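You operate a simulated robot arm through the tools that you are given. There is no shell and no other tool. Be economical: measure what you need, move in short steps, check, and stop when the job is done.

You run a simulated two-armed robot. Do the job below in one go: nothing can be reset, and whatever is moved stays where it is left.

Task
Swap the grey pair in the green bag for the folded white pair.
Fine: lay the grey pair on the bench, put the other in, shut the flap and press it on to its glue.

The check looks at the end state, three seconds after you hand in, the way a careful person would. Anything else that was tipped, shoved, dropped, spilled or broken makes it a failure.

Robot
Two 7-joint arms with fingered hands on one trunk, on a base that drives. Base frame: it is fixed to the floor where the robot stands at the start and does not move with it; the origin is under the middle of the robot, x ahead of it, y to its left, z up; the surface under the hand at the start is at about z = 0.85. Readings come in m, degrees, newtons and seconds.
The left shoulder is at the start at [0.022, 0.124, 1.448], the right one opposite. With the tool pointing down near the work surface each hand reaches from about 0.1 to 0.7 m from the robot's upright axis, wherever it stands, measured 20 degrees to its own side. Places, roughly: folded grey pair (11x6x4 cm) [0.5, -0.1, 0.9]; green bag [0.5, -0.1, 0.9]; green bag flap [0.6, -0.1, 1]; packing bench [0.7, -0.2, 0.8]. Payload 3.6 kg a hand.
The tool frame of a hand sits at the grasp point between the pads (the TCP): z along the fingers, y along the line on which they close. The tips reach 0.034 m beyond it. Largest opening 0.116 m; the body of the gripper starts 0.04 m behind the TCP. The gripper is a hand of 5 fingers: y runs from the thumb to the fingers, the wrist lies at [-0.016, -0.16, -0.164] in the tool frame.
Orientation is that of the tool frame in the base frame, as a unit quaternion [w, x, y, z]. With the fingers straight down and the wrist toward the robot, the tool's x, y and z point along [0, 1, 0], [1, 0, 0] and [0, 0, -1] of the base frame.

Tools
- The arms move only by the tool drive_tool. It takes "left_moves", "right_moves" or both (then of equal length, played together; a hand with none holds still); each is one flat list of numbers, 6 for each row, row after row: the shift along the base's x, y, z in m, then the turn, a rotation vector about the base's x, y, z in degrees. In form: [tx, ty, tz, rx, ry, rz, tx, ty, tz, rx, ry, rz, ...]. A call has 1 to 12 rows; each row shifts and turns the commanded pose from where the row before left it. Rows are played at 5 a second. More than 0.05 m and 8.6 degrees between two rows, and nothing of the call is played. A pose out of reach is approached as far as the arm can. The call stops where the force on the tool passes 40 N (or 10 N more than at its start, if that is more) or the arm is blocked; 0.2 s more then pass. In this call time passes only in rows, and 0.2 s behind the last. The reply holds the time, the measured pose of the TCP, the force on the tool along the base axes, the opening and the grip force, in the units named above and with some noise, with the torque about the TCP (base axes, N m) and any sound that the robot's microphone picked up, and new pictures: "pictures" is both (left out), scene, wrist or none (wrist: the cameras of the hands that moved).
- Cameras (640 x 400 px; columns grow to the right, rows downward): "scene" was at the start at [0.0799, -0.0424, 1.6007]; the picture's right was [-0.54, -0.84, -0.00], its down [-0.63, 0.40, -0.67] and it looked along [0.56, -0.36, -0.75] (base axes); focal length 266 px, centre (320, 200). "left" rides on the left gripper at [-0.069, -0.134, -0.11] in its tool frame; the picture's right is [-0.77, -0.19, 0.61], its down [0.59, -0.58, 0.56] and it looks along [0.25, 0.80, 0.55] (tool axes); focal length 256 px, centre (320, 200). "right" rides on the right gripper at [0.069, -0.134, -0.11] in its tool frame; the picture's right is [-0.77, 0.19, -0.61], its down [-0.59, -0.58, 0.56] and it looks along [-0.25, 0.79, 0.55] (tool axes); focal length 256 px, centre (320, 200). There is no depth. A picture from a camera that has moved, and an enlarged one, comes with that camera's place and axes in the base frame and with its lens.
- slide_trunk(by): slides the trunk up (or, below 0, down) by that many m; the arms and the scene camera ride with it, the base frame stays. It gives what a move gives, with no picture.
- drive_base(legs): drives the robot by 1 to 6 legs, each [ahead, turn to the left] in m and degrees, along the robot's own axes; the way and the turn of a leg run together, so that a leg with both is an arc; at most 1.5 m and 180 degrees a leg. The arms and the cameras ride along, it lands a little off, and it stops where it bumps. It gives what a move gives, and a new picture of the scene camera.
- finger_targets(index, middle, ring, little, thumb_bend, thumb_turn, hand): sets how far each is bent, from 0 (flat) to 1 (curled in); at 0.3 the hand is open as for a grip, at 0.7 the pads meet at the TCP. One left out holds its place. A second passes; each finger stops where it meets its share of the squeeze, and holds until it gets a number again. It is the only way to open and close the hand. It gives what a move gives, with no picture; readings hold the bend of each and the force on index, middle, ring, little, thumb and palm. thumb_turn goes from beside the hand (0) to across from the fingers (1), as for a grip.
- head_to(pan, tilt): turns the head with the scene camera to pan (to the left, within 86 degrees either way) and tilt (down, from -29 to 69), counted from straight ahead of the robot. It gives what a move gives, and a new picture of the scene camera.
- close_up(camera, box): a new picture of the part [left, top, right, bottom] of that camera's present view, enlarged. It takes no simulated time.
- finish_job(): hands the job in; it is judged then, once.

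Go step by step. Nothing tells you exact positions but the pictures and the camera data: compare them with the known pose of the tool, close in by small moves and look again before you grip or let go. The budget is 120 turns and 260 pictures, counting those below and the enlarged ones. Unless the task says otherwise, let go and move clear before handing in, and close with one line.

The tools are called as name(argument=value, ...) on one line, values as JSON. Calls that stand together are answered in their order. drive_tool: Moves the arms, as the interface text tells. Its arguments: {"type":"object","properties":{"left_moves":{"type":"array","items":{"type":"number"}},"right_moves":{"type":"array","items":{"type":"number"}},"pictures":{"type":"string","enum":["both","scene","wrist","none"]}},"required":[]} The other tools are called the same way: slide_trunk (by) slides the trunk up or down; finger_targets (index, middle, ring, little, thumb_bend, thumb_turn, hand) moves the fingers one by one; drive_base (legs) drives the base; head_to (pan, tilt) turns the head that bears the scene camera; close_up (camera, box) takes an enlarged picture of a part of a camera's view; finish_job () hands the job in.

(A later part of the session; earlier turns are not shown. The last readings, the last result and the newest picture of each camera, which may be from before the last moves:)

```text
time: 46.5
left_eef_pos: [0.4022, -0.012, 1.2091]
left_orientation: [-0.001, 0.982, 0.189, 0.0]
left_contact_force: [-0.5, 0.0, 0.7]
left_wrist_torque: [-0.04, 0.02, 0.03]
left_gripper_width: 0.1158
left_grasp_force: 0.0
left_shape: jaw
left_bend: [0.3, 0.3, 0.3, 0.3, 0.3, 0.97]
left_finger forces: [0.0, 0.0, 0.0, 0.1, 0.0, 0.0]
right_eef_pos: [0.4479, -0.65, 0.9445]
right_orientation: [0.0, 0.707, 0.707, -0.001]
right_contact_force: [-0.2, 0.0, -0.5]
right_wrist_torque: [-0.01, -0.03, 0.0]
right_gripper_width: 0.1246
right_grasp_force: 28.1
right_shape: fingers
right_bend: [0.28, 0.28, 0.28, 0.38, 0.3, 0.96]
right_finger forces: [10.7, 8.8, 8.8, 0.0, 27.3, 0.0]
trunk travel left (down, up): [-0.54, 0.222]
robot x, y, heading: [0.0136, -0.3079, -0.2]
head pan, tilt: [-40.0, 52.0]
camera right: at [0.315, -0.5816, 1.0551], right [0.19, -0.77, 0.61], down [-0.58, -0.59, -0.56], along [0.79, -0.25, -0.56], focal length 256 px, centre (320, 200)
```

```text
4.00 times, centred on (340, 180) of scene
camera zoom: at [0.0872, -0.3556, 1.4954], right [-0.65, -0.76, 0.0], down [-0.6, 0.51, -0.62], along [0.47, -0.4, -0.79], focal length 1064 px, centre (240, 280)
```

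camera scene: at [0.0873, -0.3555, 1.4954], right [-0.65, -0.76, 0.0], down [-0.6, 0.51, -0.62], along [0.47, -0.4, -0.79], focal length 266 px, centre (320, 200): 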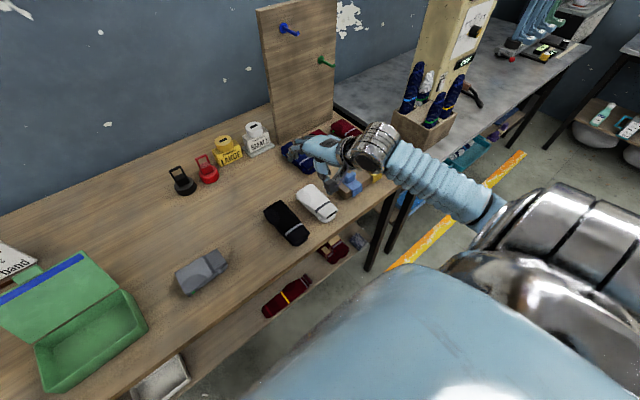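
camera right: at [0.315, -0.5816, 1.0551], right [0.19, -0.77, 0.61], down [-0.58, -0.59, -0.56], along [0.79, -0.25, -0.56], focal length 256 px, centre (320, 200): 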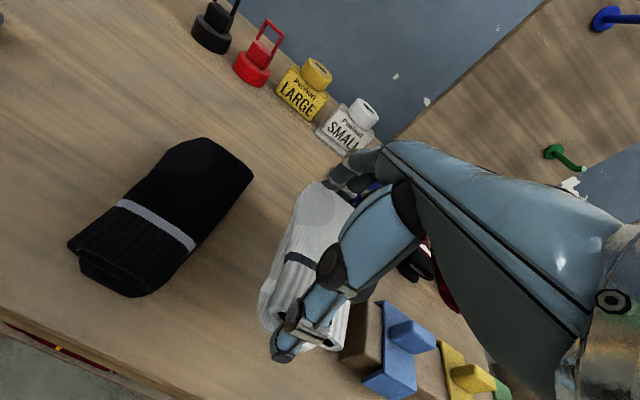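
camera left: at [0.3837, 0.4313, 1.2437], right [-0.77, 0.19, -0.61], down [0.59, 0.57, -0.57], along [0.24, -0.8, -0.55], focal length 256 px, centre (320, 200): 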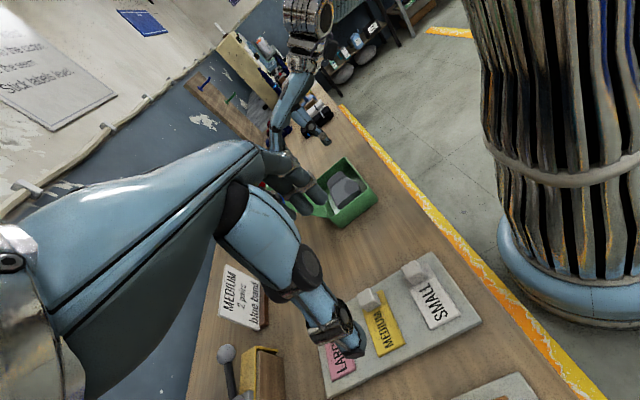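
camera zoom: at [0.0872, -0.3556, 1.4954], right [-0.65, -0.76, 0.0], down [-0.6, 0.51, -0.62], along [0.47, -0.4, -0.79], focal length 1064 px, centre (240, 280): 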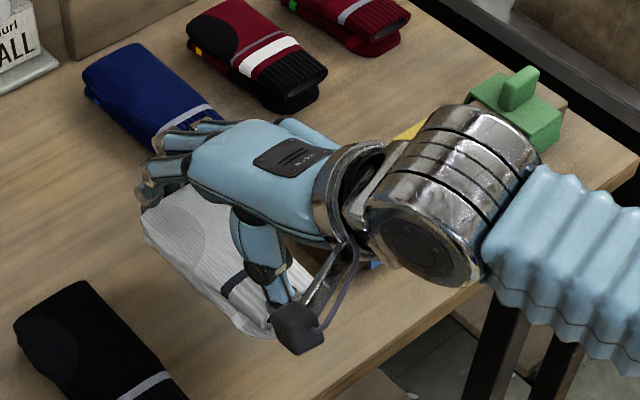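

The white pair is up cleanly. I'll lift it, move toward the bag while turning 90°, and take the left hand out of the way to the left.

drive_tool(left_moves=[0, 0.045, 0, 0, 0, 0, 0, 0.045, 0, 0, 0, 0, 0, 0.045, 0, 0, 0, 0, 0, 0.045, 0, 0, 0, 0, 0, 0.04, 0, 0, 0, 0, 0, 0.02, -0.02, 0, 0, 0, 0, 0, -0.02, 0, 0, 0, 0, 0, 0, 0, 0, 0, 0, 0, 0, 0, 0, 0, 0, 0, 0, 0, 0, 0, 0, 0, 0, 0, 0, 0, 0, 0, 0, 0, 0, 0], right_moves=[0, 0, 0.04, 0, 0, 0, 0, 0, 0.04, 0, 0, 0, 0, 0, 0.04, 0, 0, 0, 0.002, 0.045, 0, 0, 0, 8.5, 0.002, 0.045, 0, 0, 0, 8.5, 0.002, 0.045, 0, 0, 0, 8.5, 0.002, 0.045, 0, 0, 0, 8.5, 0.002, 0.045, 0, 0, 0, 8.5, 0.002, 0.045, 0, 0, 0, 8.5, 0.002, 0.045, 0, 0, 0, 8.5, 0.002, 0.045, 0, 0, 0, 8.5, 0.002, 0.045, 0, 0, 0, 8.5], pictures="none")

head_to(pan=20, tilt=55)

```text
time: 49.1
left_eef_pos: [0.4022, 0.2315, 1.1692]
left_orientation: [0.001, 0.982, 0.191, 0.0]
left_contact_force: [0.3, -0.3, -0.9]
left_wrist_torque: [-0.01, 0.02, 0.0]
left_gripper_width: 0.1157
left_grasp_force: 0.0
left_shape: jaw
left_bend: [0.3, 0.3, 0.3, 0.3, 0.3, 0.97]
left_finger forces: [0.0, 0.0, 0.0, 0.0, 0.1, 0.0]
right_eef_pos: [0.4727, -0.2427, 1.065]
right_orientation: [0.0, 0.116, 0.993, -0.001]
right_contact_force: [0.0, 1.1, -1.0]
right_wrist_torque: [-0.04, 0.04, 0.03]
right_gripper_width: 0.1244
right_grasp_force: 27.7
right_shape: fingers
right_bend: [0.28, 0.28, 0.28, 0.38, 0.3, 0.96]
right_finger forces: [10.3, 8.6, 8.7, 0.1, 27.0, 0.0]
trunk travel left (down, up): [-0.54, 0.222]
robot x, y, heading: [0.008, -0.3086, -0.4]
head pan, tilt: [-40.0, 52.0]
```

```text
time: 50.4
left_eef_pos: [0.4023, 0.2296, 1.1714]
left_orientation: [0.0, 0.982, 0.188, 0.0]
left_contact_force: [0.0, 0.0, 0.5]
left_wrist_torque: [-0.01, -0.02, -0.01]
left_gripper_width: 0.1159
left_grasp_force: 0.1
left_shape: jaw
left_bend: [0.3, 0.3, 0.3, 0.3, 0.3, 0.97]
left_finger forces: [0.0, 0.2, 0.0, 0.1, 0.0, 0.0]
right_eef_pos: [0.4732, -0.244, 1.0646]
right_orientation: [0.0, 0.117, 0.993, 0.0]
right_contact_force: [1.0, 0.1, -1.0]
right_wrist_torque: [0.01, 0.03, -0.02]
right_gripper_width: 0.1248
right_grasp_force: 27.2
right_shape: fingers
right_bend: [0.28, 0.28, 0.28, 0.38, 0.3, 0.96]
right_finger forces: [10.4, 8.6, 8.6, 0.0, 27.0, 0.0]
trunk travel left (down, up): [-0.54, 0.222]
robot x, y, heading: [0.0137, -0.3086, -0.0]
head pan, tilt: [20.0, 55.0]
camera scene: at [0.0981, -0.2823, 1.4916], right [0.34, -0.94, 0.0], down [-0.77, -0.28, -0.57], along [0.54, 0.19, -0.82], focal length 266 px, centre (320, 200)
```

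scene: 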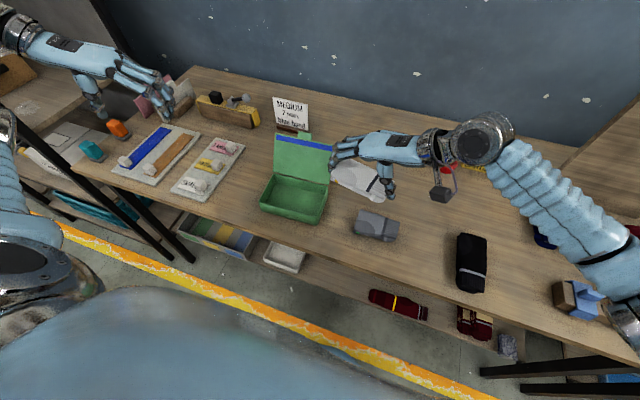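

Both hands are placed well and the view is open. I'll zoom on the bag for its present position.

close_up(camera="scene", box=[245, 120, 405, 240])

```text
3.33 times, centred on (325, 180) of scene
camera zoom: at [0.0981, -0.2823, 1.4916], right [0.34, -0.94, 0.0], down [-0.77, -0.28, -0.57], along [0.54, 0.19, -0.82], focal length 886 px, centre (303, 267)
```

zoom: 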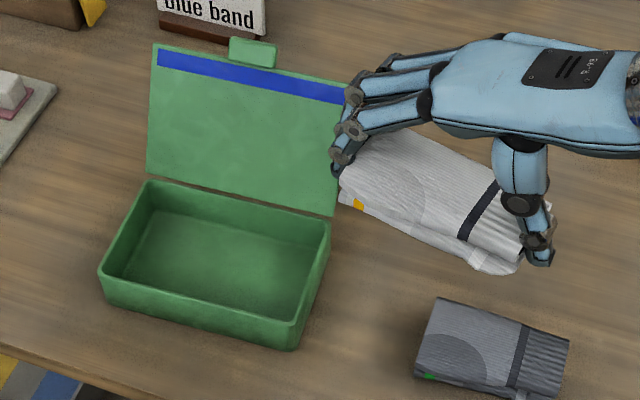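

The bag is centred near (0.481, −0.069), yaw 3°. I'll bring the white pair over it and down to just above the rim.

drive_tool(right_moves=[0, 0.0435, 0, 0, 0, 4.1, 0, 0.0435, 0, 0, 0, 4.1, 0.001, 0.0435, 0, 0, 0, 4.1, 0.001, 0.0435, 0, 0, 0, 4.1, 0, 0, -0.03, 0, 0, 0, 0, 0, -0.03, 0, 0, 0, 0, 0, -0.015, 0, 0, 0], pictures="both")

close_up(camera="scene", box=[235, 110, 355, 230])

close_up(camera="left", box=[240, 60, 480, 260])

```text
time: 52.0
left_eef_pos: [0.4018, 0.231, 1.1696]
left_orientation: [0.001, 0.982, 0.189, 0.0]
left_contact_force: [-0.3, 0.3, 0.4]
left_wrist_torque: [0.01, -0.01, 0.01]
left_gripper_width: 0.1158
left_grasp_force: 0.1
left_shape: jaw
left_bend: [0.3, 0.3, 0.3, 0.3, 0.3, 0.97]
left_finger forces: [0.0, 0.1, 0.0, 0.1, 0.0, 0.1]
right_eef_pos: [0.4729, -0.0704, 0.9869]
right_orientation: [0.0, -0.026, 1.0, -0.001]
right_contact_force: [0.3, -0.1, -1.5]
right_wrist_torque: [0.0, -0.01, 0.05]
right_gripper_width: 0.1248
right_grasp_force: 27.7
right_shape: fingers
right_bend: [0.28, 0.28, 0.28, 0.38, 0.3, 0.96]
right_finger forces: [10.5, 8.6, 8.8, 0.0, 27.3, 0.0]
trunk travel left (down, up): [-0.54, 0.222]
robot x, y, heading: [0.012, -0.3072, -0.3]
head pan, tilt: [20.0, 55.0]
camera scene: at [0.0987, -0.2804, 1.4915], right [0.34, -0.94, 0.0], down [-0.77, -0.28, -0.57], along [0.54, 0.19, -0.82], focal length 266 px, centre (320, 200)
camera right: at [0.4108, -0.2096, 1.0969], right [0.76, 0.23, 0.61], down [0.62, -0.55, -0.56], along [0.21, 0.81, -0.55], focal length 256 px, centre (320, 200)
```

scene: 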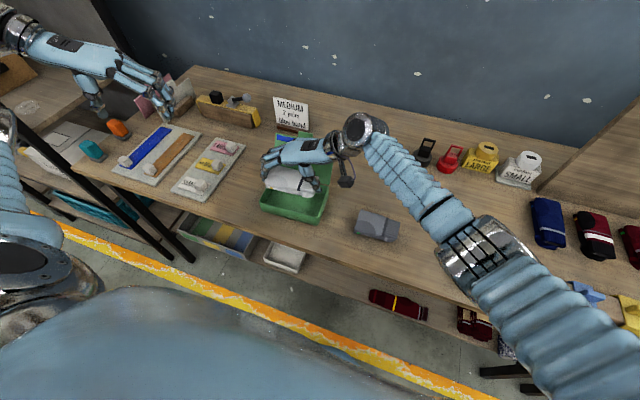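
right: 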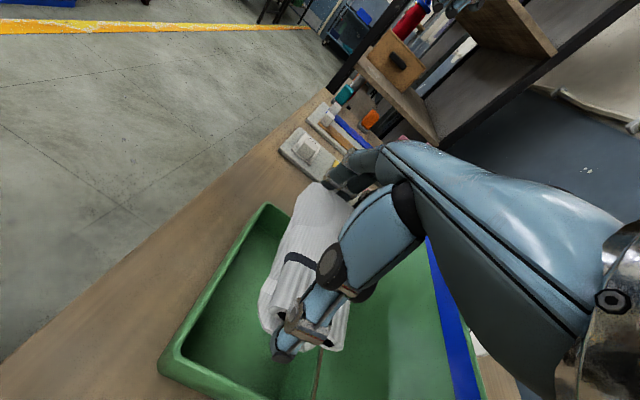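

```text
3.33 times, centred on (295, 170) of scene
camera zoom: at [0.0987, -0.2804, 1.4915], right [0.34, -0.94, 0.0], down [-0.77, -0.28, -0.57], along [0.54, 0.19, -0.82], focal length 886 px, centre (403, 300)
```

zoom: 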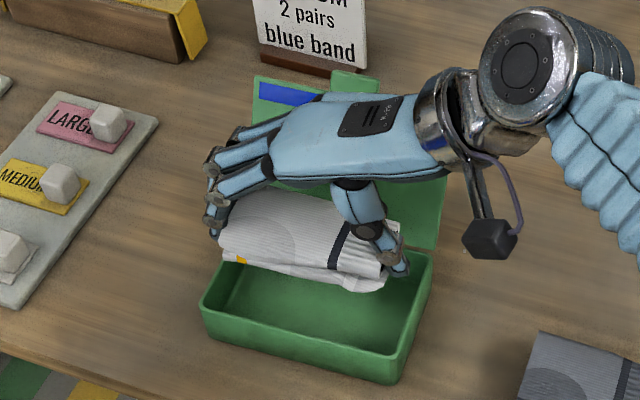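

```text
2.00 times, centred on (360, 160) of left
camera zoom: at [0.2889, 0.3313, 1.2801], right [-0.78, -0.11, -0.61], down [0.33, 0.75, -0.57], along [0.52, -0.65, -0.55], focal length 512 px, centre (240, 280)
```

zoom: 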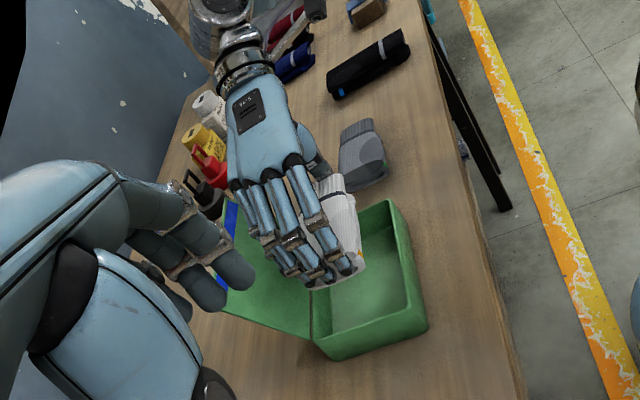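

Aligned well laterally. Lowering 3.5 cm and checking again.

drive_tool(right_moves=[0, 0, -0.02, 0, 0, 0, 0, 0, -0.018, 0, 0, 0], pictures="wrist")

close_up(camera="scene", box=[245, 120, 345, 230])

close_up(camera="left", box=[300, 100, 460, 240])

```text
time: 52.6
left_eef_pos: [0.4012, 0.2307, 1.1701]
left_orientation: [0.001, 0.982, 0.189, 0.0]
left_contact_force: [0.0, 0.4, -0.7]
left_wrist_torque: [0.03, 0.03, 0.05]
left_gripper_width: 0.1162
left_grasp_force: 0.0
left_shape: jaw
left_bend: [0.3, 0.3, 0.3, 0.3, 0.3, 0.97]
left_finger forces: [0.0, 0.0, 0.0, 0.0, 0.0, 0.0]
right_eef_pos: [0.4735, -0.0704, 0.9493]
right_orientation: [0.001, -0.024, 1.0, -0.001]
right_contact_force: [-0.6, 0.2, -1.0]
right_wrist_torque: [0.0, -0.01, -0.02]
right_gripper_width: 0.1247
right_grasp_force: 26.8
right_shape: fingers
right_bend: [0.28, 0.28, 0.28, 0.38, 0.3, 0.96]
right_finger forces: [10.5, 8.7, 8.7, 0.1, 27.3, 0.0]
trunk travel left (down, up): [-0.54, 0.222]
robot x, y, heading: [0.0138, -0.3075, 0.0]
head pan, tilt: [20.0, 55.0]
camera right: at [0.4113, -0.2085, 1.0599], right [0.76, 0.23, 0.61], down [0.62, -0.55, -0.56], along [0.21, 0.81, -0.55], focal length 256 px, centre (320, 200)
```

right: 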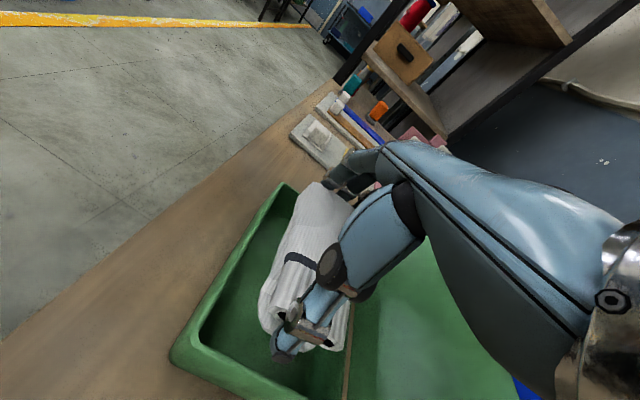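

```text
3.64 times, centred on (295, 175) of scene
camera zoom: at [0.0985, -0.2811, 1.4915], right [0.34, -0.94, 0.0], down [-0.77, -0.28, -0.57], along [0.54, 0.19, -0.82], focal length 967 px, centre (411, 291)
```

zoom: 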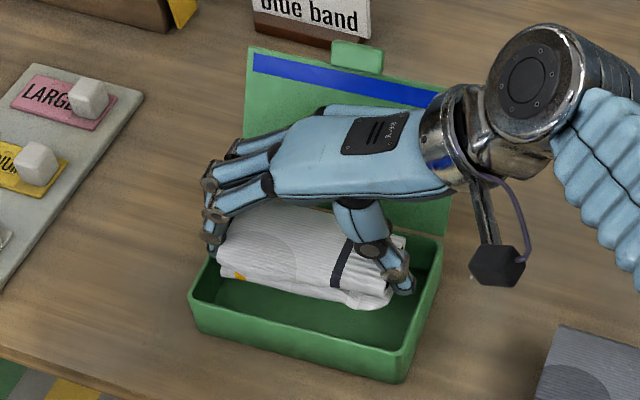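

```text
2.86 times, centred on (380, 170) of left
camera zoom: at [0.2887, 0.3306, 1.2806], right [-0.78, -0.11, -0.61], down [0.33, 0.75, -0.57], along [0.52, -0.65, -0.55], focal length 731 px, centre (149, 286)
```

zoom: 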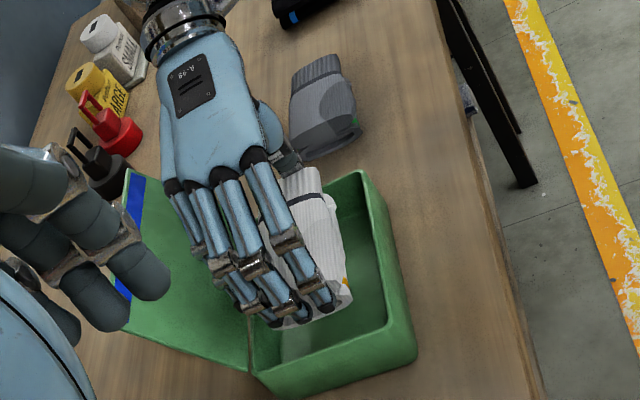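

The pair sits over the opening with margins all round. Lowering to rim level, then releasing so it drops the last centimetres.

drive_tool(right_moves=[-0.003, 0, -0.01, 0, 0, 0, 0, 0, -0.009, 0, 0, 0], pictures="none")

close_up(camera="scene", box=[245, 120, 345, 230])

close_up(camera="left", box=[300, 100, 460, 240])

```text
time: 53.2
left_eef_pos: [0.4009, 0.2313, 1.1707]
left_orientation: [0.001, 0.982, 0.189, 0.0]
left_contact_force: [0.2, -0.4, 0.0]
left_wrist_torque: [0.0, 0.0, 0.0]
left_gripper_width: 0.116
left_grasp_force: 0.0
left_shape: jaw
left_bend: [0.3, 0.3, 0.3, 0.3, 0.3, 0.97]
left_finger forces: [0.0, 0.0, 0.1, 0.1, 0.1, 0.1]
right_eef_pos: [0.4705, -0.0707, 0.9302]
right_orientation: [0.0, -0.025, 1.0, -0.001]
right_contact_force: [0.6, -0.4, -1.4]
right_wrist_torque: [-0.04, 0.03, 0.02]
right_gripper_width: 0.1249
right_grasp_force: 28.1
right_shape: fingers
right_bend: [0.28, 0.28, 0.28, 0.38, 0.3, 0.96]
right_finger forces: [10.4, 8.5, 8.7, 0.0, 27.1, 0.1]
trunk travel left (down, up): [-0.54, 0.222]
robot x, y, heading: [0.0101, -0.3139, -0.1]
head pan, tilt: [20.0, 55.0]
```

```text
3.64 times, centred on (295, 175) of scene
camera zoom: at [0.0984, -0.2814, 1.4916], right [0.34, -0.94, 0.0], down [-0.77, -0.28, -0.57], along [0.54, 0.19, -0.82], focal length 967 px, centre (411, 291)
```

zoom: 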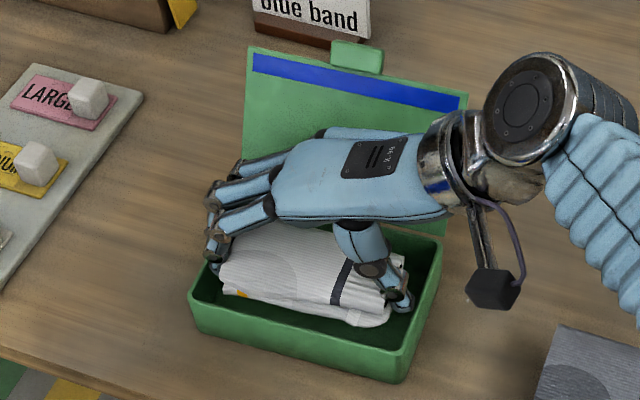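

```text
2.86 times, centred on (380, 170) of left
camera zoom: at [0.2886, 0.3304, 1.2807], right [-0.78, -0.11, -0.61], down [0.33, 0.75, -0.57], along [0.52, -0.65, -0.55], focal length 731 px, centre (149, 286)
```

zoom: 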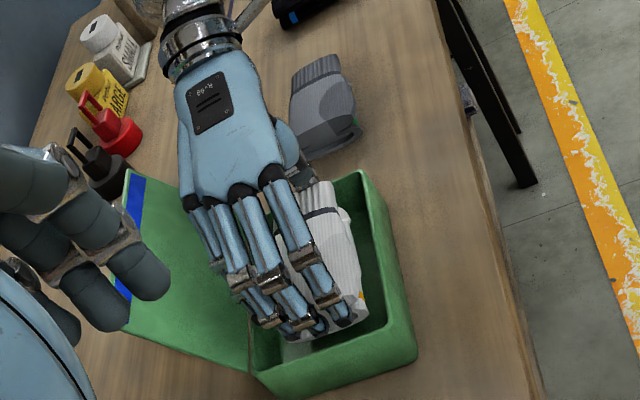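

There's still room at the ends; lowering 8 mm more, then opening slightly.

drive_tool(right_moves=[0, 0, -0.008, 0, 0, 0], pictures="none")

finger_targets(hand="right", index=0.245, middle=0.245, ring=0.245, little=0.3, thumb_bend=0.26)

close_up(camera="scene", box=[245, 120, 345, 230])

```text
time: 53.6
left_eef_pos: [0.3999, 0.2308, 1.171]
left_orientation: [0.0, 0.982, 0.189, 0.0]
left_contact_force: [0.7, 0.5, 0.0]
left_wrist_torque: [0.01, 0.0, 0.02]
left_gripper_width: 0.1161
left_grasp_force: 0.0
left_shape: jaw
left_bend: [0.3, 0.3, 0.3, 0.3, 0.3, 0.97]
left_finger forces: [0.1, 0.0, 0.0, 0.1, 0.0, 0.1]
right_eef_pos: [0.4692, -0.0705, 0.9208]
right_orientation: [0.0, -0.024, 1.0, -0.001]
right_contact_force: [0.1, 0.2, -0.5]
right_wrist_torque: [-0.04, 0.02, -0.01]
right_gripper_width: 0.1244
right_grasp_force: 27.9
right_shape: fingers
right_bend: [0.28, 0.28, 0.28, 0.38, 0.3, 0.96]
right_finger forces: [10.4, 8.7, 8.6, 0.0, 27.2, 0.1]
trunk travel left (down, up): [-0.54, 0.222]
robot x, y, heading: [0.0102, -0.3048, -0.2]
head pan, tilt: [20.0, 55.0]
```

```text
time: 54.6
left_eef_pos: [0.4014, 0.2295, 1.1708]
left_orientation: [0.001, 0.982, 0.189, 0.0]
left_contact_force: [-0.8, -0.4, -1.0]
left_wrist_torque: [-0.01, 0.0, -0.01]
left_gripper_width: 0.116
left_grasp_force: 0.1
left_shape: jaw
left_bend: [0.3, 0.3, 0.3, 0.3, 0.3, 0.97]
left_finger forces: [0.0, 0.0, 0.0, 0.0, 0.1, 0.0]
right_eef_pos: [0.4693, -0.0713, 0.9226]
right_orientation: [0.001, -0.024, 1.0, -0.001]
right_contact_force: [-0.2, -0.5, -0.3]
right_wrist_torque: [-0.02, 0.01, -0.03]
right_gripper_width: 0.1289
right_grasp_force: 0.7
right_shape: fingers
right_bend: [0.24, 0.24, 0.24, 0.3, 0.26, 0.97]
right_finger forces: [0.0, 0.5, 0.0, 0.1, 0.1, 0.0]
trunk travel left (down, up): [-0.54, 0.222]
robot x, y, heading: [0.0096, -0.3049, -0.0]
head pan, tilt: [20.0, 55.0]
```

```text
3.64 times, centred on (295, 175) of scene
camera zoom: at [0.0982, -0.2817, 1.4916], right [0.34, -0.94, 0.0], down [-0.77, -0.28, -0.57], along [0.54, 0.19, -0.82], focal length 967 px, centre (411, 291)
```

zoom: 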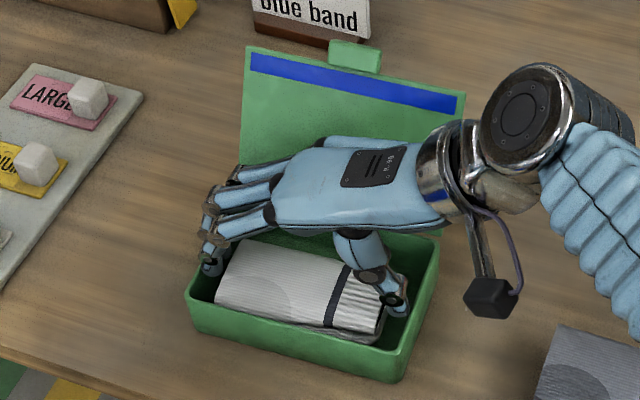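

Released; the white pair lies inside the bag. I'll lift the right hand straight out and move it clear to the right.

drive_tool(right_moves=[0, 0, 0.02, 0, 0, 0, 0, 0, 0.04, 0, 0, 0, 0, 0, 0.04, 0, 0, 0, 0, 0, 0.045, 0, 0, 0, 0, 0, 0.045, 0, 0, 0, 0, -0.045, 0, 0, 0, -8, 0, -0.045, 0, 0, 0, -8, 0, -0.045, 0, 0, 0, -8, 0, -0.045, 0, 0, 0, -8, 0, -0.045, 0, 0, 0, -8, 0, -0.045, 0, 0, 0, -8, 0, -0.045, 0, 0, 0, -8], pictures="scene")

close_up(camera="scene", box=[245, 120, 345, 230])

close_up(camera="left", box=[240, 60, 480, 260])

```text
time: 57.2
left_eef_pos: [0.4005, 0.2278, 1.1717]
left_orientation: [0.0, 0.982, 0.189, -0.001]
left_contact_force: [-0.1, 0.2, 0.5]
left_wrist_torque: [0.03, 0.0, 0.0]
left_gripper_width: 0.1158
left_grasp_force: 0.1
left_shape: jaw
left_bend: [0.3, 0.3, 0.3, 0.3, 0.3, 0.97]
left_finger forces: [0.0, 0.0, 0.0, 0.0, 0.0, 0.0]
right_eef_pos: [0.4658, -0.3881, 1.1086]
right_orientation: [0.0, 0.449, 0.894, 0.0]
right_contact_force: [-0.7, -0.4, -0.5]
right_wrist_torque: [-0.02, -0.04, 0.0]
right_gripper_width: 0.1292
right_grasp_force: 0.1
right_shape: fingers
right_bend: [0.24, 0.24, 0.24, 0.3, 0.26, 0.97]
right_finger forces: [0.0, 0.0, 0.0, 0.0, 0.0, 0.0]
trunk travel left (down, up): [-0.54, 0.222]
robot x, y, heading: [0.0089, -0.309, -0.3]
head pan, tilt: [20.0, 55.0]
camera scene: at [0.0972, -0.2837, 1.4917], right [0.34, -0.94, 0.0], down [-0.77, -0.28, -0.57], along [0.54, 0.19, -0.82], focal length 266 px, centre (320, 200)
```

scene: 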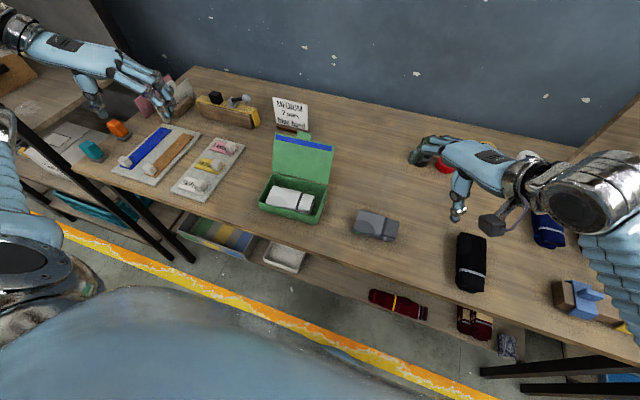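

```text
3.64 times, centred on (295, 175) of scene
camera zoom: at [0.0972, -0.2837, 1.4917], right [0.34, -0.94, 0.0], down [-0.77, -0.28, -0.57], along [0.54, 0.19, -0.82], focal length 967 px, centre (411, 291)
```

zoom: 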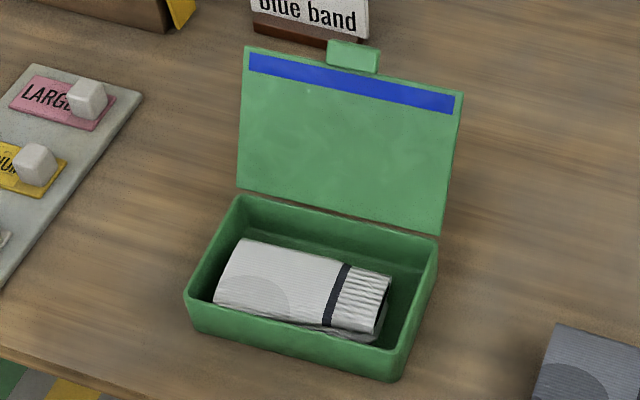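

```text
2.00 times, centred on (360, 160) of left
camera zoom: at [0.288, 0.3283, 1.282], right [-0.78, -0.11, -0.61], down [0.33, 0.75, -0.56], along [0.52, -0.65, -0.55], focal length 512 px, centre (240, 280)
```

zoom: 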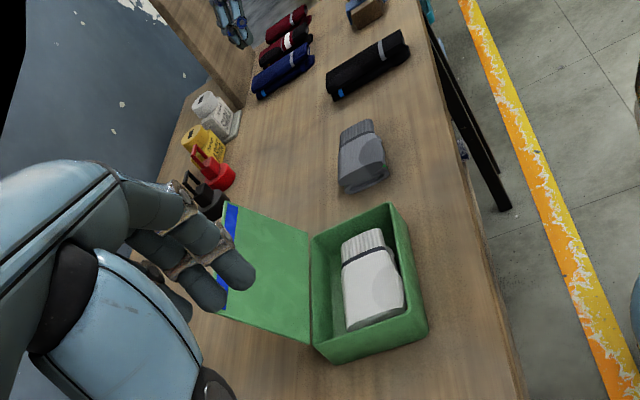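

The white pair is in. Next the flap: its edge is near x≈0.60, z≈0.995. I'll bring the left hand round (wrist toward me), thumb out of the way, to hook the fingers behind the flap.

finger_targets(hand="left", thumb_turn=0, thumb_bend=0.1)

drive_tool(left_moves=[0.018, -0.0353, 0, 0, 0, 7.58, 0.018, -0.0353, 0, 0, 0, 7.58, 0.018, -0.0353, 0, 0, 0, 7.58, 0.018, -0.0353, 0, 0, 0, 7.58, 0.018, -0.0353, 0, 0, 0, 7.58, 0.018, -0.0353, 0, 0, 0, 7.58, 0.018, -0.0353, 0, 0, 0, 7.58, 0.018, -0.0353, 0, 0, 0, 7.58, 0.018, -0.0353, 0, 0, 0, 7.58], pictures="both")

close_up(camera="right", box=[0, 0, 640, 400])

```text
time: 58.2
left_eef_pos: [0.4017, 0.229, 1.1714]
left_orientation: [0.0, 0.982, 0.189, 0.001]
left_contact_force: [0.0, 0.3, 1.5]
left_wrist_torque: [-0.02, 0.01, 0.01]
left_gripper_width: 0.1593
left_grasp_force: 0.0
left_shape: fingers
left_bend: [0.3, 0.3, 0.3, 0.3, 0.1, 0.0]
left_finger forces: [0.0, 0.0, 0.0, 0.1, 0.0, 0.0]
right_eef_pos: [0.4653, -0.3871, 1.1077]
right_orientation: [0.0, 0.447, 0.895, 0.0]
right_contact_force: [-0.3, -0.3, 0.0]
right_wrist_torque: [-0.04, 0.0, -0.02]
right_gripper_width: 0.1291
right_grasp_force: 0.2
right_shape: fingers
right_bend: [0.24, 0.24, 0.24, 0.3, 0.26, 0.97]
right_finger forces: [0.0, 0.1, 0.1, 0.1, 0.0, 0.0]
trunk travel left (down, up): [-0.54, 0.222]
robot x, y, heading: [0.0093, -0.3086, -0.3]
head pan, tilt: [20.0, 55.0]
```

```text
time: 60.2
left_eef_pos: [0.5674, -0.0923, 1.1694]
left_orientation: [-0.002, 0.707, 0.707, 0.0]
left_contact_force: [1.2, -0.5, -0.7]
left_wrist_torque: [0.0, -0.01, 0.02]
left_gripper_width: 0.1594
left_grasp_force: 0.0
left_shape: fingers
left_bend: [0.3, 0.3, 0.3, 0.3, 0.1, 0.0]
left_finger forces: [0.0, 0.0, 0.1, 0.1, 0.0, 0.0]
right_eef_pos: [0.4665, -0.3896, 1.1072]
right_orientation: [0.0, 0.449, 0.894, 0.001]
right_contact_force: [0.2, -0.6, 0.8]
right_wrist_torque: [0.06, 0.03, 0.0]
right_gripper_width: 0.1288
right_grasp_force: 0.0
right_shape: fingers
right_bend: [0.24, 0.24, 0.24, 0.3, 0.26, 0.97]
right_finger forces: [0.1, 0.0, 0.0, 0.0, 0.1, 0.1]
trunk travel left (down, up): [-0.54, 0.222]
robot x, y, heading: [0.0099, -0.3083, -0.3]
head pan, tilt: [20.0, 55.0]
camera scene: at [0.0992, -0.285, 1.4915], right [0.34, -0.94, 0.0], down [-0.77, -0.28, -0.57], along [0.54, 0.19, -0.82], focal length 266 px, centre (320, 200)
camera left: at [0.434, -0.1609, 1.2791], right [-0.19, -0.77, -0.61], down [-0.58, 0.59, -0.56], along [0.8, 0.25, -0.55], focal length 256 px, centre (320, 200)
```

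scene: 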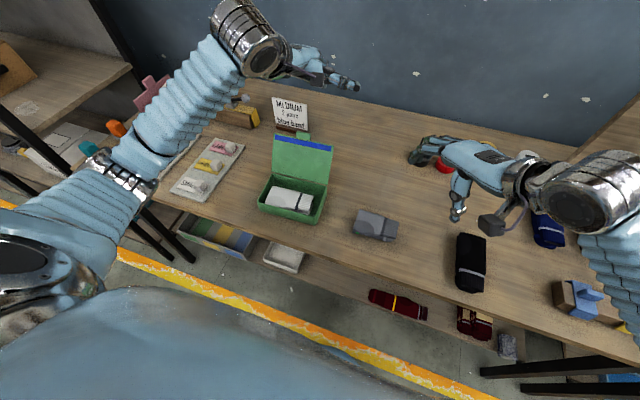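
left: 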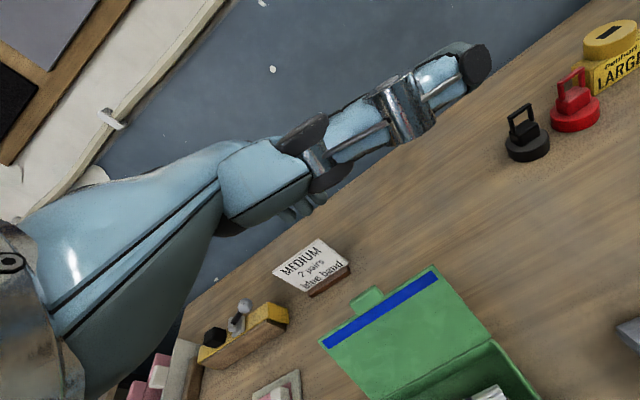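

```text
1.00 times, centred on (320, 200) of right (not enlarged: the box is as wide or as high as the picture)
camera zoom: at [0.3185, -0.4155, 1.2177], right [0.61, -0.5, 0.61], down [-0.11, -0.82, -0.57], along [0.78, 0.28, -0.55], focal length 256 px, centre (320, 200)
```

zoom: 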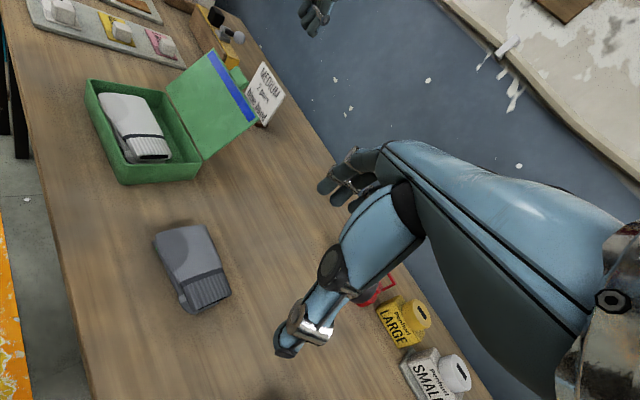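

The left thumb is out of the way. I'll yaw the right hand a bit for a better side view, and bring the left fingers down partway behind the flap.

drive_tool(left_moves=[0.015, 0, 0, 0, 0, 0, 0.01, 0, -0.04, 0, 0, 0, 0, 0, -0.04, 0, 0, 0, 0, 0, -0.03, 0, 0, 0], right_moves=[0, 0, 0, 0, 0, 6, 0, 0, 0, 0, 0, 6, 0, 0, 0, 0, 0, 6, 0, 0, 0, 0, 0, 0], pictures="both")

close_up(camera="right", box=[120, 20, 380, 200])

```text
time: 61.2
left_eef_pos: [0.5909, -0.0914, 1.0568]
left_orientation: [0.0, 0.707, 0.707, 0.0]
left_contact_force: [-0.2, 0.6, -0.6]
left_wrist_torque: [0.01, -0.03, 0.02]
left_gripper_width: 0.1591
left_grasp_force: 0.1
left_shape: fingers
left_bend: [0.3, 0.3, 0.3, 0.3, 0.1, 0.0]
left_finger forces: [0.0, 0.1, 0.0, 0.1, 0.0, 0.0]
right_eef_pos: [0.4674, -0.3866, 1.1114]
right_orientation: [0.001, 0.302, 0.953, 0.0]
right_contact_force: [0.0, 0.3, 0.1]
right_wrist_torque: [0.02, -0.01, 0.01]
right_gripper_width: 0.1289
right_grasp_force: 0.0
right_shape: fingers
right_bend: [0.24, 0.24, 0.24, 0.3, 0.26, 0.97]
right_finger forces: [0.0, 0.0, 0.0, 0.0, 0.0, 0.0]
trunk travel left (down, up): [-0.54, 0.222]
robot x, y, heading: [0.01, -0.3049, -0.4]
head pan, tilt: [20.0, 55.0]
camera scene: at [0.0978, -0.2826, 1.4916], right [0.34, -0.94, 0.0], down [-0.77, -0.28, -0.57], along [0.54, 0.19, -0.82], focal length 266 px, centre (320, 200)
camera right: at [0.3335, -0.4574, 1.2222], right [0.74, -0.29, 0.61], down [0.15, -0.81, -0.56], along [0.66, 0.51, -0.55], focal length 256 px, centre (320, 200)
camera left: at [0.4582, -0.1596, 1.1662], right [-0.19, -0.77, -0.61], down [-0.58, 0.59, -0.57], along [0.8, 0.25, -0.55], focal length 256 px, centre (320, 200)
```

scene: 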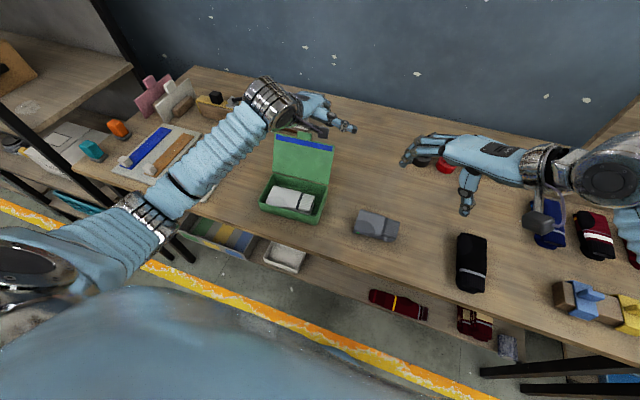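
right: 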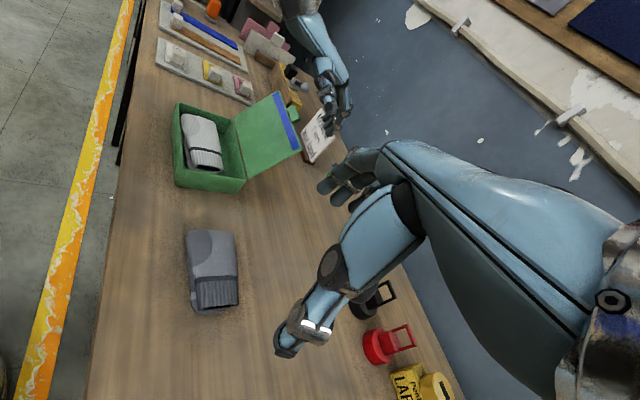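
left: 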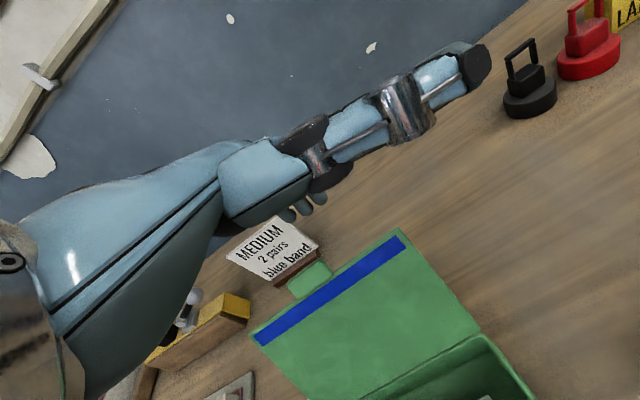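

```text
2.22 times, centred on (250, 110) of right
camera zoom: at [0.3335, -0.4574, 1.2222], right [0.74, -0.29, 0.61], down [0.15, -0.81, -0.56], along [0.66, 0.51, -0.55], focal length 569 px, centre (476, 400)
```

zoom: 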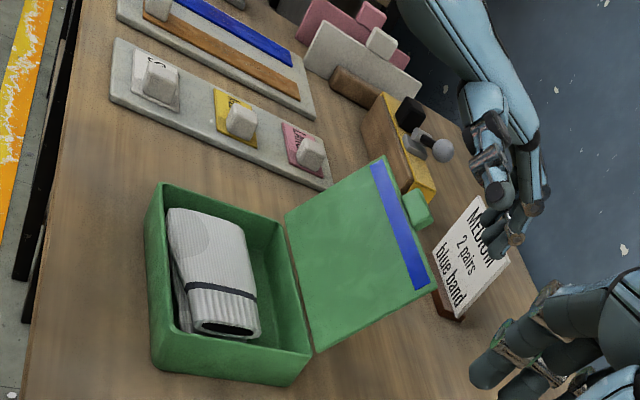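

The fingers are behind the flap line with room before the sign. Lowering 6 cm behind the flap.

drive_tool(left_moves=[0.004, 0, -0.02, 0, 0, 0, 0, 0, -0.02, 0, 0, 0, 0, 0, -0.018, 0, 0, 0], pictures="wrist")

close_up(camera="right", box=[160, 60, 360, 200])

close_up(camera="scene", box=[235, 70, 375, 230])

```text
time: 62.0
left_eef_pos: [0.596, -0.0889, 1.0007]
left_orientation: [0.0, 0.707, 0.707, 0.001]
left_contact_force: [-0.7, -0.1, -0.4]
left_wrist_torque: [-0.04, -0.02, 0.02]
left_gripper_width: 0.1597
left_grasp_force: 0.0
left_shape: fingers
left_bend: [0.3, 0.3, 0.3, 0.3, 0.1, 0.0]
left_finger forces: [0.0, 0.0, 0.0, 0.0, 0.0, 0.1]
right_eef_pos: [0.4668, -0.3871, 1.1121]
right_orientation: [0.001, 0.301, 0.954, 0.001]
right_contact_force: [-0.5, -0.4, 0.2]
right_wrist_torque: [0.0, 0.01, -0.01]
right_gripper_width: 0.1291
right_grasp_force: 0.0
right_shape: fingers
right_bend: [0.24, 0.24, 0.24, 0.3, 0.26, 0.97]
right_finger forces: [0.1, 0.0, 0.0, 0.0, 0.0, 0.1]
trunk travel left (down, up): [-0.54, 0.222]
robot x, y, heading: [0.0077, -0.3088, -0.3]
head pan, tilt: [20.0, 55.0]
camera left: at [0.4623, -0.1569, 1.1102], right [-0.19, -0.77, -0.61], down [-0.58, 0.59, -0.56], along [0.8, 0.25, -0.55], focal length 256 px, centre (320, 200)
```

left: 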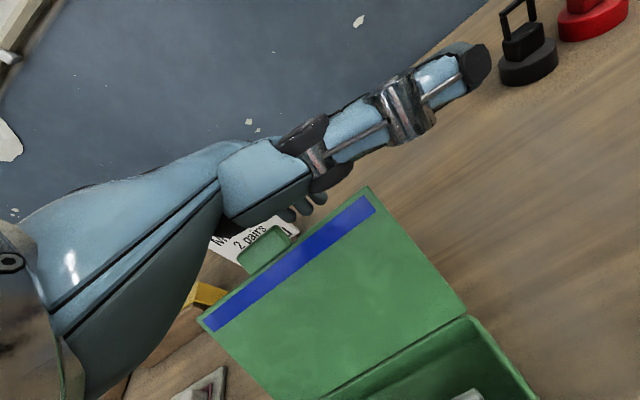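

```text
2.86 times, centred on (260, 130) of right
camera zoom: at [0.3336, -0.4575, 1.222], right [0.74, -0.29, 0.61], down [0.15, -0.81, -0.56], along [0.66, 0.51, -0.55], focal length 731 px, centre (491, 400)
```

zoom: 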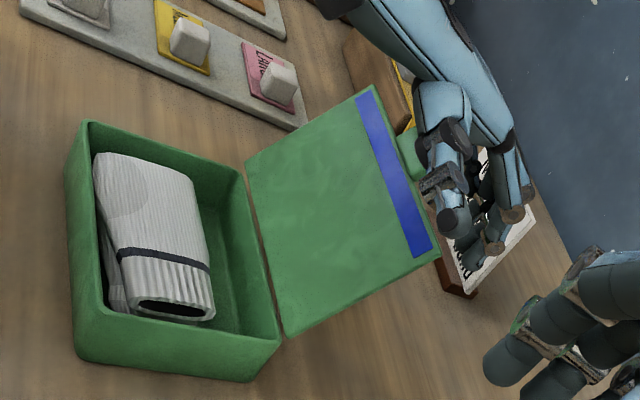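

```text
2.50 times, centred on (305, 150) of scene
camera zoom: at [0.0981, -0.2829, 1.4916], right [0.34, -0.94, 0.0], down [-0.77, -0.28, -0.57], along [0.54, 0.19, -0.82], focal length 665 px, centre (358, 325)
```

zoom: 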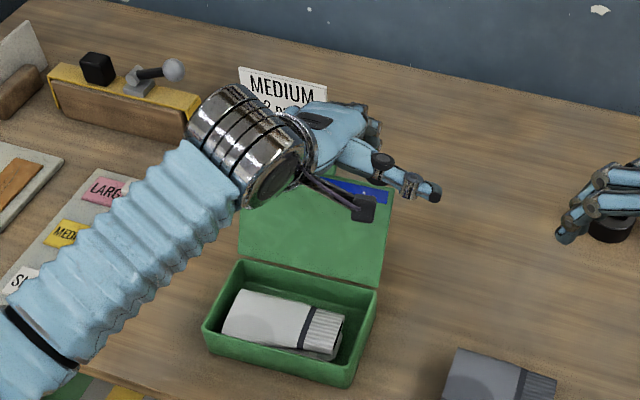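

The fingertips are behind the flap at about edge height. I'll lower 2 cm more and pull toward me to start the flap turning.

drive_tool(left_moves=[0, 0, -0.02, 0, 0, 0, -0.03, 0, 0, 0, 0, 0, -0.025, 0, 0, 0, 0, 0, -0.015, 0, 0.003, 0, 0, 0, -0.015, 0, 0.004, 0, 0, 0, -0.015, 0, 0.005, 0, 0, 0], pictures="none")

close_up(camera="right", box=[160, 60, 360, 200])

```text
time: 63.4
left_eef_pos: [0.4944, -0.0878, 0.9941]
left_orientation: [0.0, 0.707, 0.707, 0.0]
left_contact_force: [-0.3, -0.4, 0.6]
left_wrist_torque: [-0.01, 0.02, -0.03]
left_gripper_width: 0.1595
left_grasp_force: 0.1
left_shape: fingers
left_bend: [0.3, 0.3, 0.3, 0.3, 0.1, 0.0]
left_finger forces: [0.0, 0.1, 0.0, 0.0, 0.0, 0.0]
right_eef_pos: [0.4664, -0.3867, 1.1112]
right_orientation: [0.001, 0.302, 0.953, 0.0]
right_contact_force: [-0.1, 0.4, -0.4]
right_wrist_torque: [-0.01, -0.04, 0.01]
right_gripper_width: 0.129
right_grasp_force: 0.0
right_shape: fingers
right_bend: [0.24, 0.24, 0.24, 0.3, 0.26, 0.97]
right_finger forces: [0.0, 0.0, 0.1, 0.0, 0.0, 0.1]
trunk travel left (down, up): [-0.54, 0.222]
robot x, y, heading: [0.0121, -0.3038, -0.5]
head pan, tilt: [20.0, 55.0]
```

```text
2.86 times, centred on (260, 130) of right
camera zoom: at [0.333, -0.4574, 1.2222], right [0.74, -0.29, 0.61], down [0.15, -0.81, -0.56], along [0.66, 0.51, -0.55], focal length 731 px, centre (491, 400)
```

zoom: 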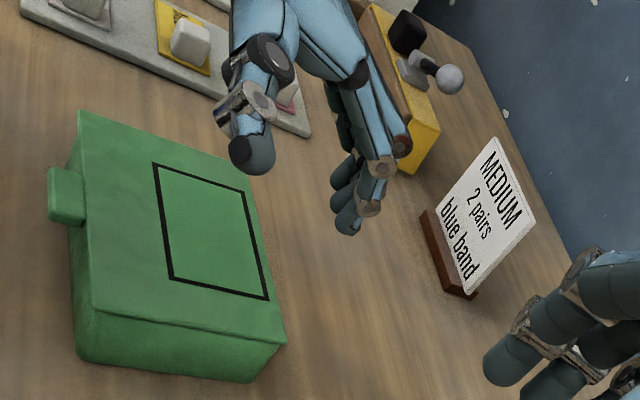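

The flap has fallen shut over the bag. I'll move the hand above the front edge and look closely at how it sits before pressing.

drive_tool(left_moves=[-0.01, 0.0, 0.035, 0, 0, 0, -0.04, -0.01, 0.01, 0, 0, 0, -0.04, -0.01, 0, 0, 0, 0, -0.03, -0.01, 0, 0, 0, 0], pictures="none")

close_up(camera="right", box=[140, 60, 280, 200])

close_up(camera="scene", box=[235, 120, 355, 240])

close_up(camera="left", box=[0, 0, 640, 400])

```text
time: 64.4
left_eef_pos: [0.3781, -0.1234, 1.0314]
left_orientation: [-0.001, 0.707, 0.707, 0.001]
left_contact_force: [0.2, -0.4, -0.9]
left_wrist_torque: [0.06, -0.01, 0.02]
left_gripper_width: 0.1592
left_grasp_force: 0.1
left_shape: fingers
left_bend: [0.3, 0.3, 0.3, 0.3, 0.1, 0.0]
left_finger forces: [0.1, 0.0, 0.1, 0.0, 0.1, 0.1]
left hand out of reach, approached as far as the arm can: row 4
right_eef_pos: [0.4652, -0.3887, 1.1119]
right_orientation: [0.0, 0.302, 0.953, 0.001]
right_contact_force: [-0.5, -0.5, -0.6]
right_wrist_torque: [0.05, 0.0, -0.02]
right_gripper_width: 0.1293
right_grasp_force: 0.1
right_shape: fingers
right_bend: [0.24, 0.24, 0.24, 0.3, 0.26, 0.97]
right_finger forces: [0.0, 0.0, 0.0, 0.0, 0.0, 0.1]
trunk travel left (down, up): [-0.54, 0.222]
robot x, y, heading: [0.0102, -0.3069, -0.3]
head pan, tilt: [20.0, 55.0]
```

```text
2.86 times, centred on (210, 130) of right
camera zoom: at [0.3324, -0.4609, 1.2219], right [0.74, -0.29, 0.61], down [0.15, -0.81, -0.57], along [0.66, 0.51, -0.55], focal length 731 px, centre (634, 400)
```

zoom: 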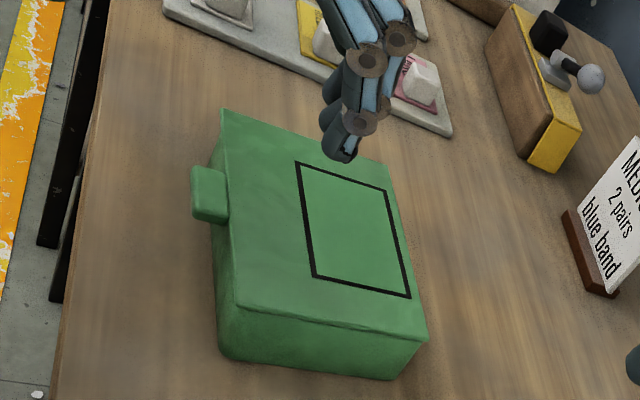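

```text
3.33 times, centred on (295, 180) of scene
camera zoom: at [0.0965, -0.2869, 1.4917], right [0.34, -0.94, 0.0], down [-0.77, -0.28, -0.57], along [0.54, 0.2, -0.82], focal length 886 px, centre (403, 267)
```

zoom: 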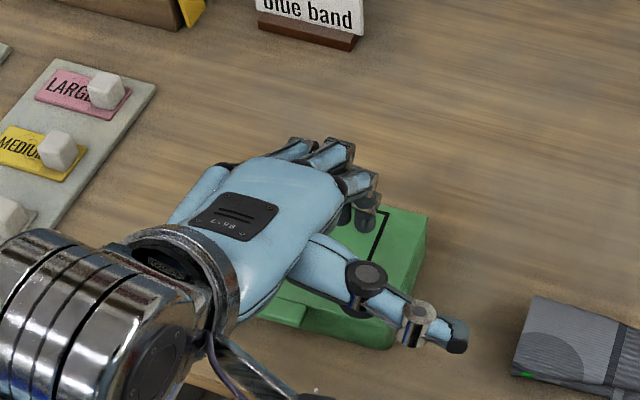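

```text
1.00 times, centred on (320, 200) of left (not enlarged: the box is as wide or as high as the picture)
camera zoom: at [0.2454, -0.192, 1.1405], right [-0.19, -0.77, -0.61], down [-0.58, 0.59, -0.56], along [0.8, 0.25, -0.55], focal length 256 px, centre (320, 200)
```

zoom: 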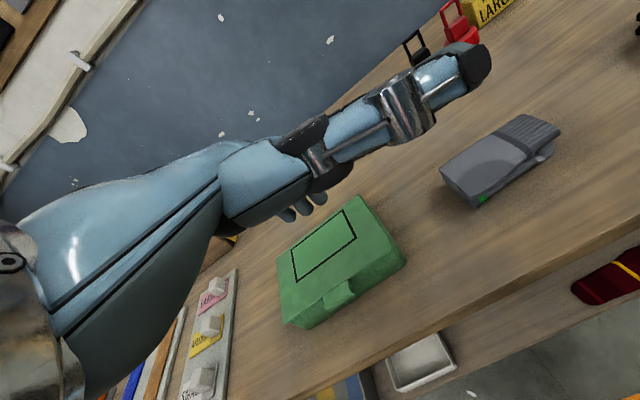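

The flap sits flat with its tab over the front. To reach the front edge more comfortably I'll curl the left fingers a bit and position the tips over the right part of the edge.

finger_targets(hand="left", index=0.45, middle=0.45, ring=0.45, little=0.45)

drive_tool(left_moves=[0.013, -0.004, -0.03, 0, 0, 0, 0, 0, -0.025, 0, 0, 0, 0, 0, -0.015, 0, 0, 0], pictures="none")

close_up(camera="right", box=[140, 60, 280, 200])

```text
time: 65.4
left_eef_pos: [0.3806, -0.1213, 1.0302]
left_orientation: [0.0, 0.707, 0.707, 0.0]
left_contact_force: [-1.0, 0.3, 0.0]
left_wrist_torque: [0.02, -0.02, 0.0]
left_gripper_width: 0.1473
left_grasp_force: 0.0
left_shape: fingers
left_bend: [0.45, 0.45, 0.45, 0.45, 0.1, 0.0]
left_finger forces: [0.0, 0.0, 0.0, 0.0, 0.1, 0.0]
right_eef_pos: [0.4668, -0.3867, 1.1125]
right_orientation: [0.001, 0.302, 0.953, 0.0]
right_contact_force: [-0.5, -0.1, 0.0]
right_wrist_torque: [-0.01, -0.01, 0.02]
right_gripper_width: 0.1291
right_grasp_force: 0.0
right_shape: fingers
right_bend: [0.24, 0.24, 0.24, 0.3, 0.26, 0.97]
right_finger forces: [0.0, 0.0, 0.0, 0.1, 0.0, 0.0]
trunk travel left (down, up): [-0.54, 0.222]
robot x, y, heading: [0.0087, -0.306, -0.1]
head pan, tilt: [20.0, 55.0]
```

```text
time: 66.2
left_eef_pos: [0.3938, -0.1244, 0.9567]
left_orientation: [0.0, 0.707, 0.707, -0.001]
left_contact_force: [-0.1, -0.3, 0.1]
left_wrist_torque: [0.03, -0.02, 0.01]
left_gripper_width: 0.1471
left_grasp_force: 0.0
left_shape: fingers
left_bend: [0.45, 0.45, 0.45, 0.45, 0.1, 0.0]
left_finger forces: [0.0, 0.0, 0.0, 0.1, 0.1, 0.1]
right_eef_pos: [0.4663, -0.3871, 1.111]
right_orientation: [0.0, 0.302, 0.953, -0.001]
right_contact_force: [-0.3, -0.7, -0.3]
right_wrist_torque: [-0.02, 0.01, 0.02]
right_gripper_width: 0.1292
right_grasp_force: 0.1
right_shape: fingers
right_bend: [0.24, 0.24, 0.24, 0.3, 0.26, 0.97]
right_finger forces: [0.0, 0.0, 0.0, 0.0, 0.0, 0.0]
trunk travel left (down, up): [-0.54, 0.222]
robot x, y, heading: [0.0061, -0.3056, -0.2]
head pan, tilt: [20.0, 55.0]
```

```text
2.86 times, centred on (210, 130) of right
camera zoom: at [0.3336, -0.4575, 1.2221], right [0.74, -0.29, 0.61], down [0.15, -0.81, -0.56], along [0.66, 0.51, -0.55], focal length 731 px, centre (634, 400)
```

zoom: 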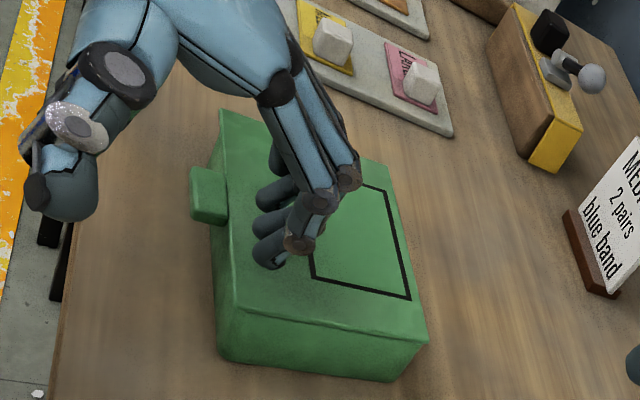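

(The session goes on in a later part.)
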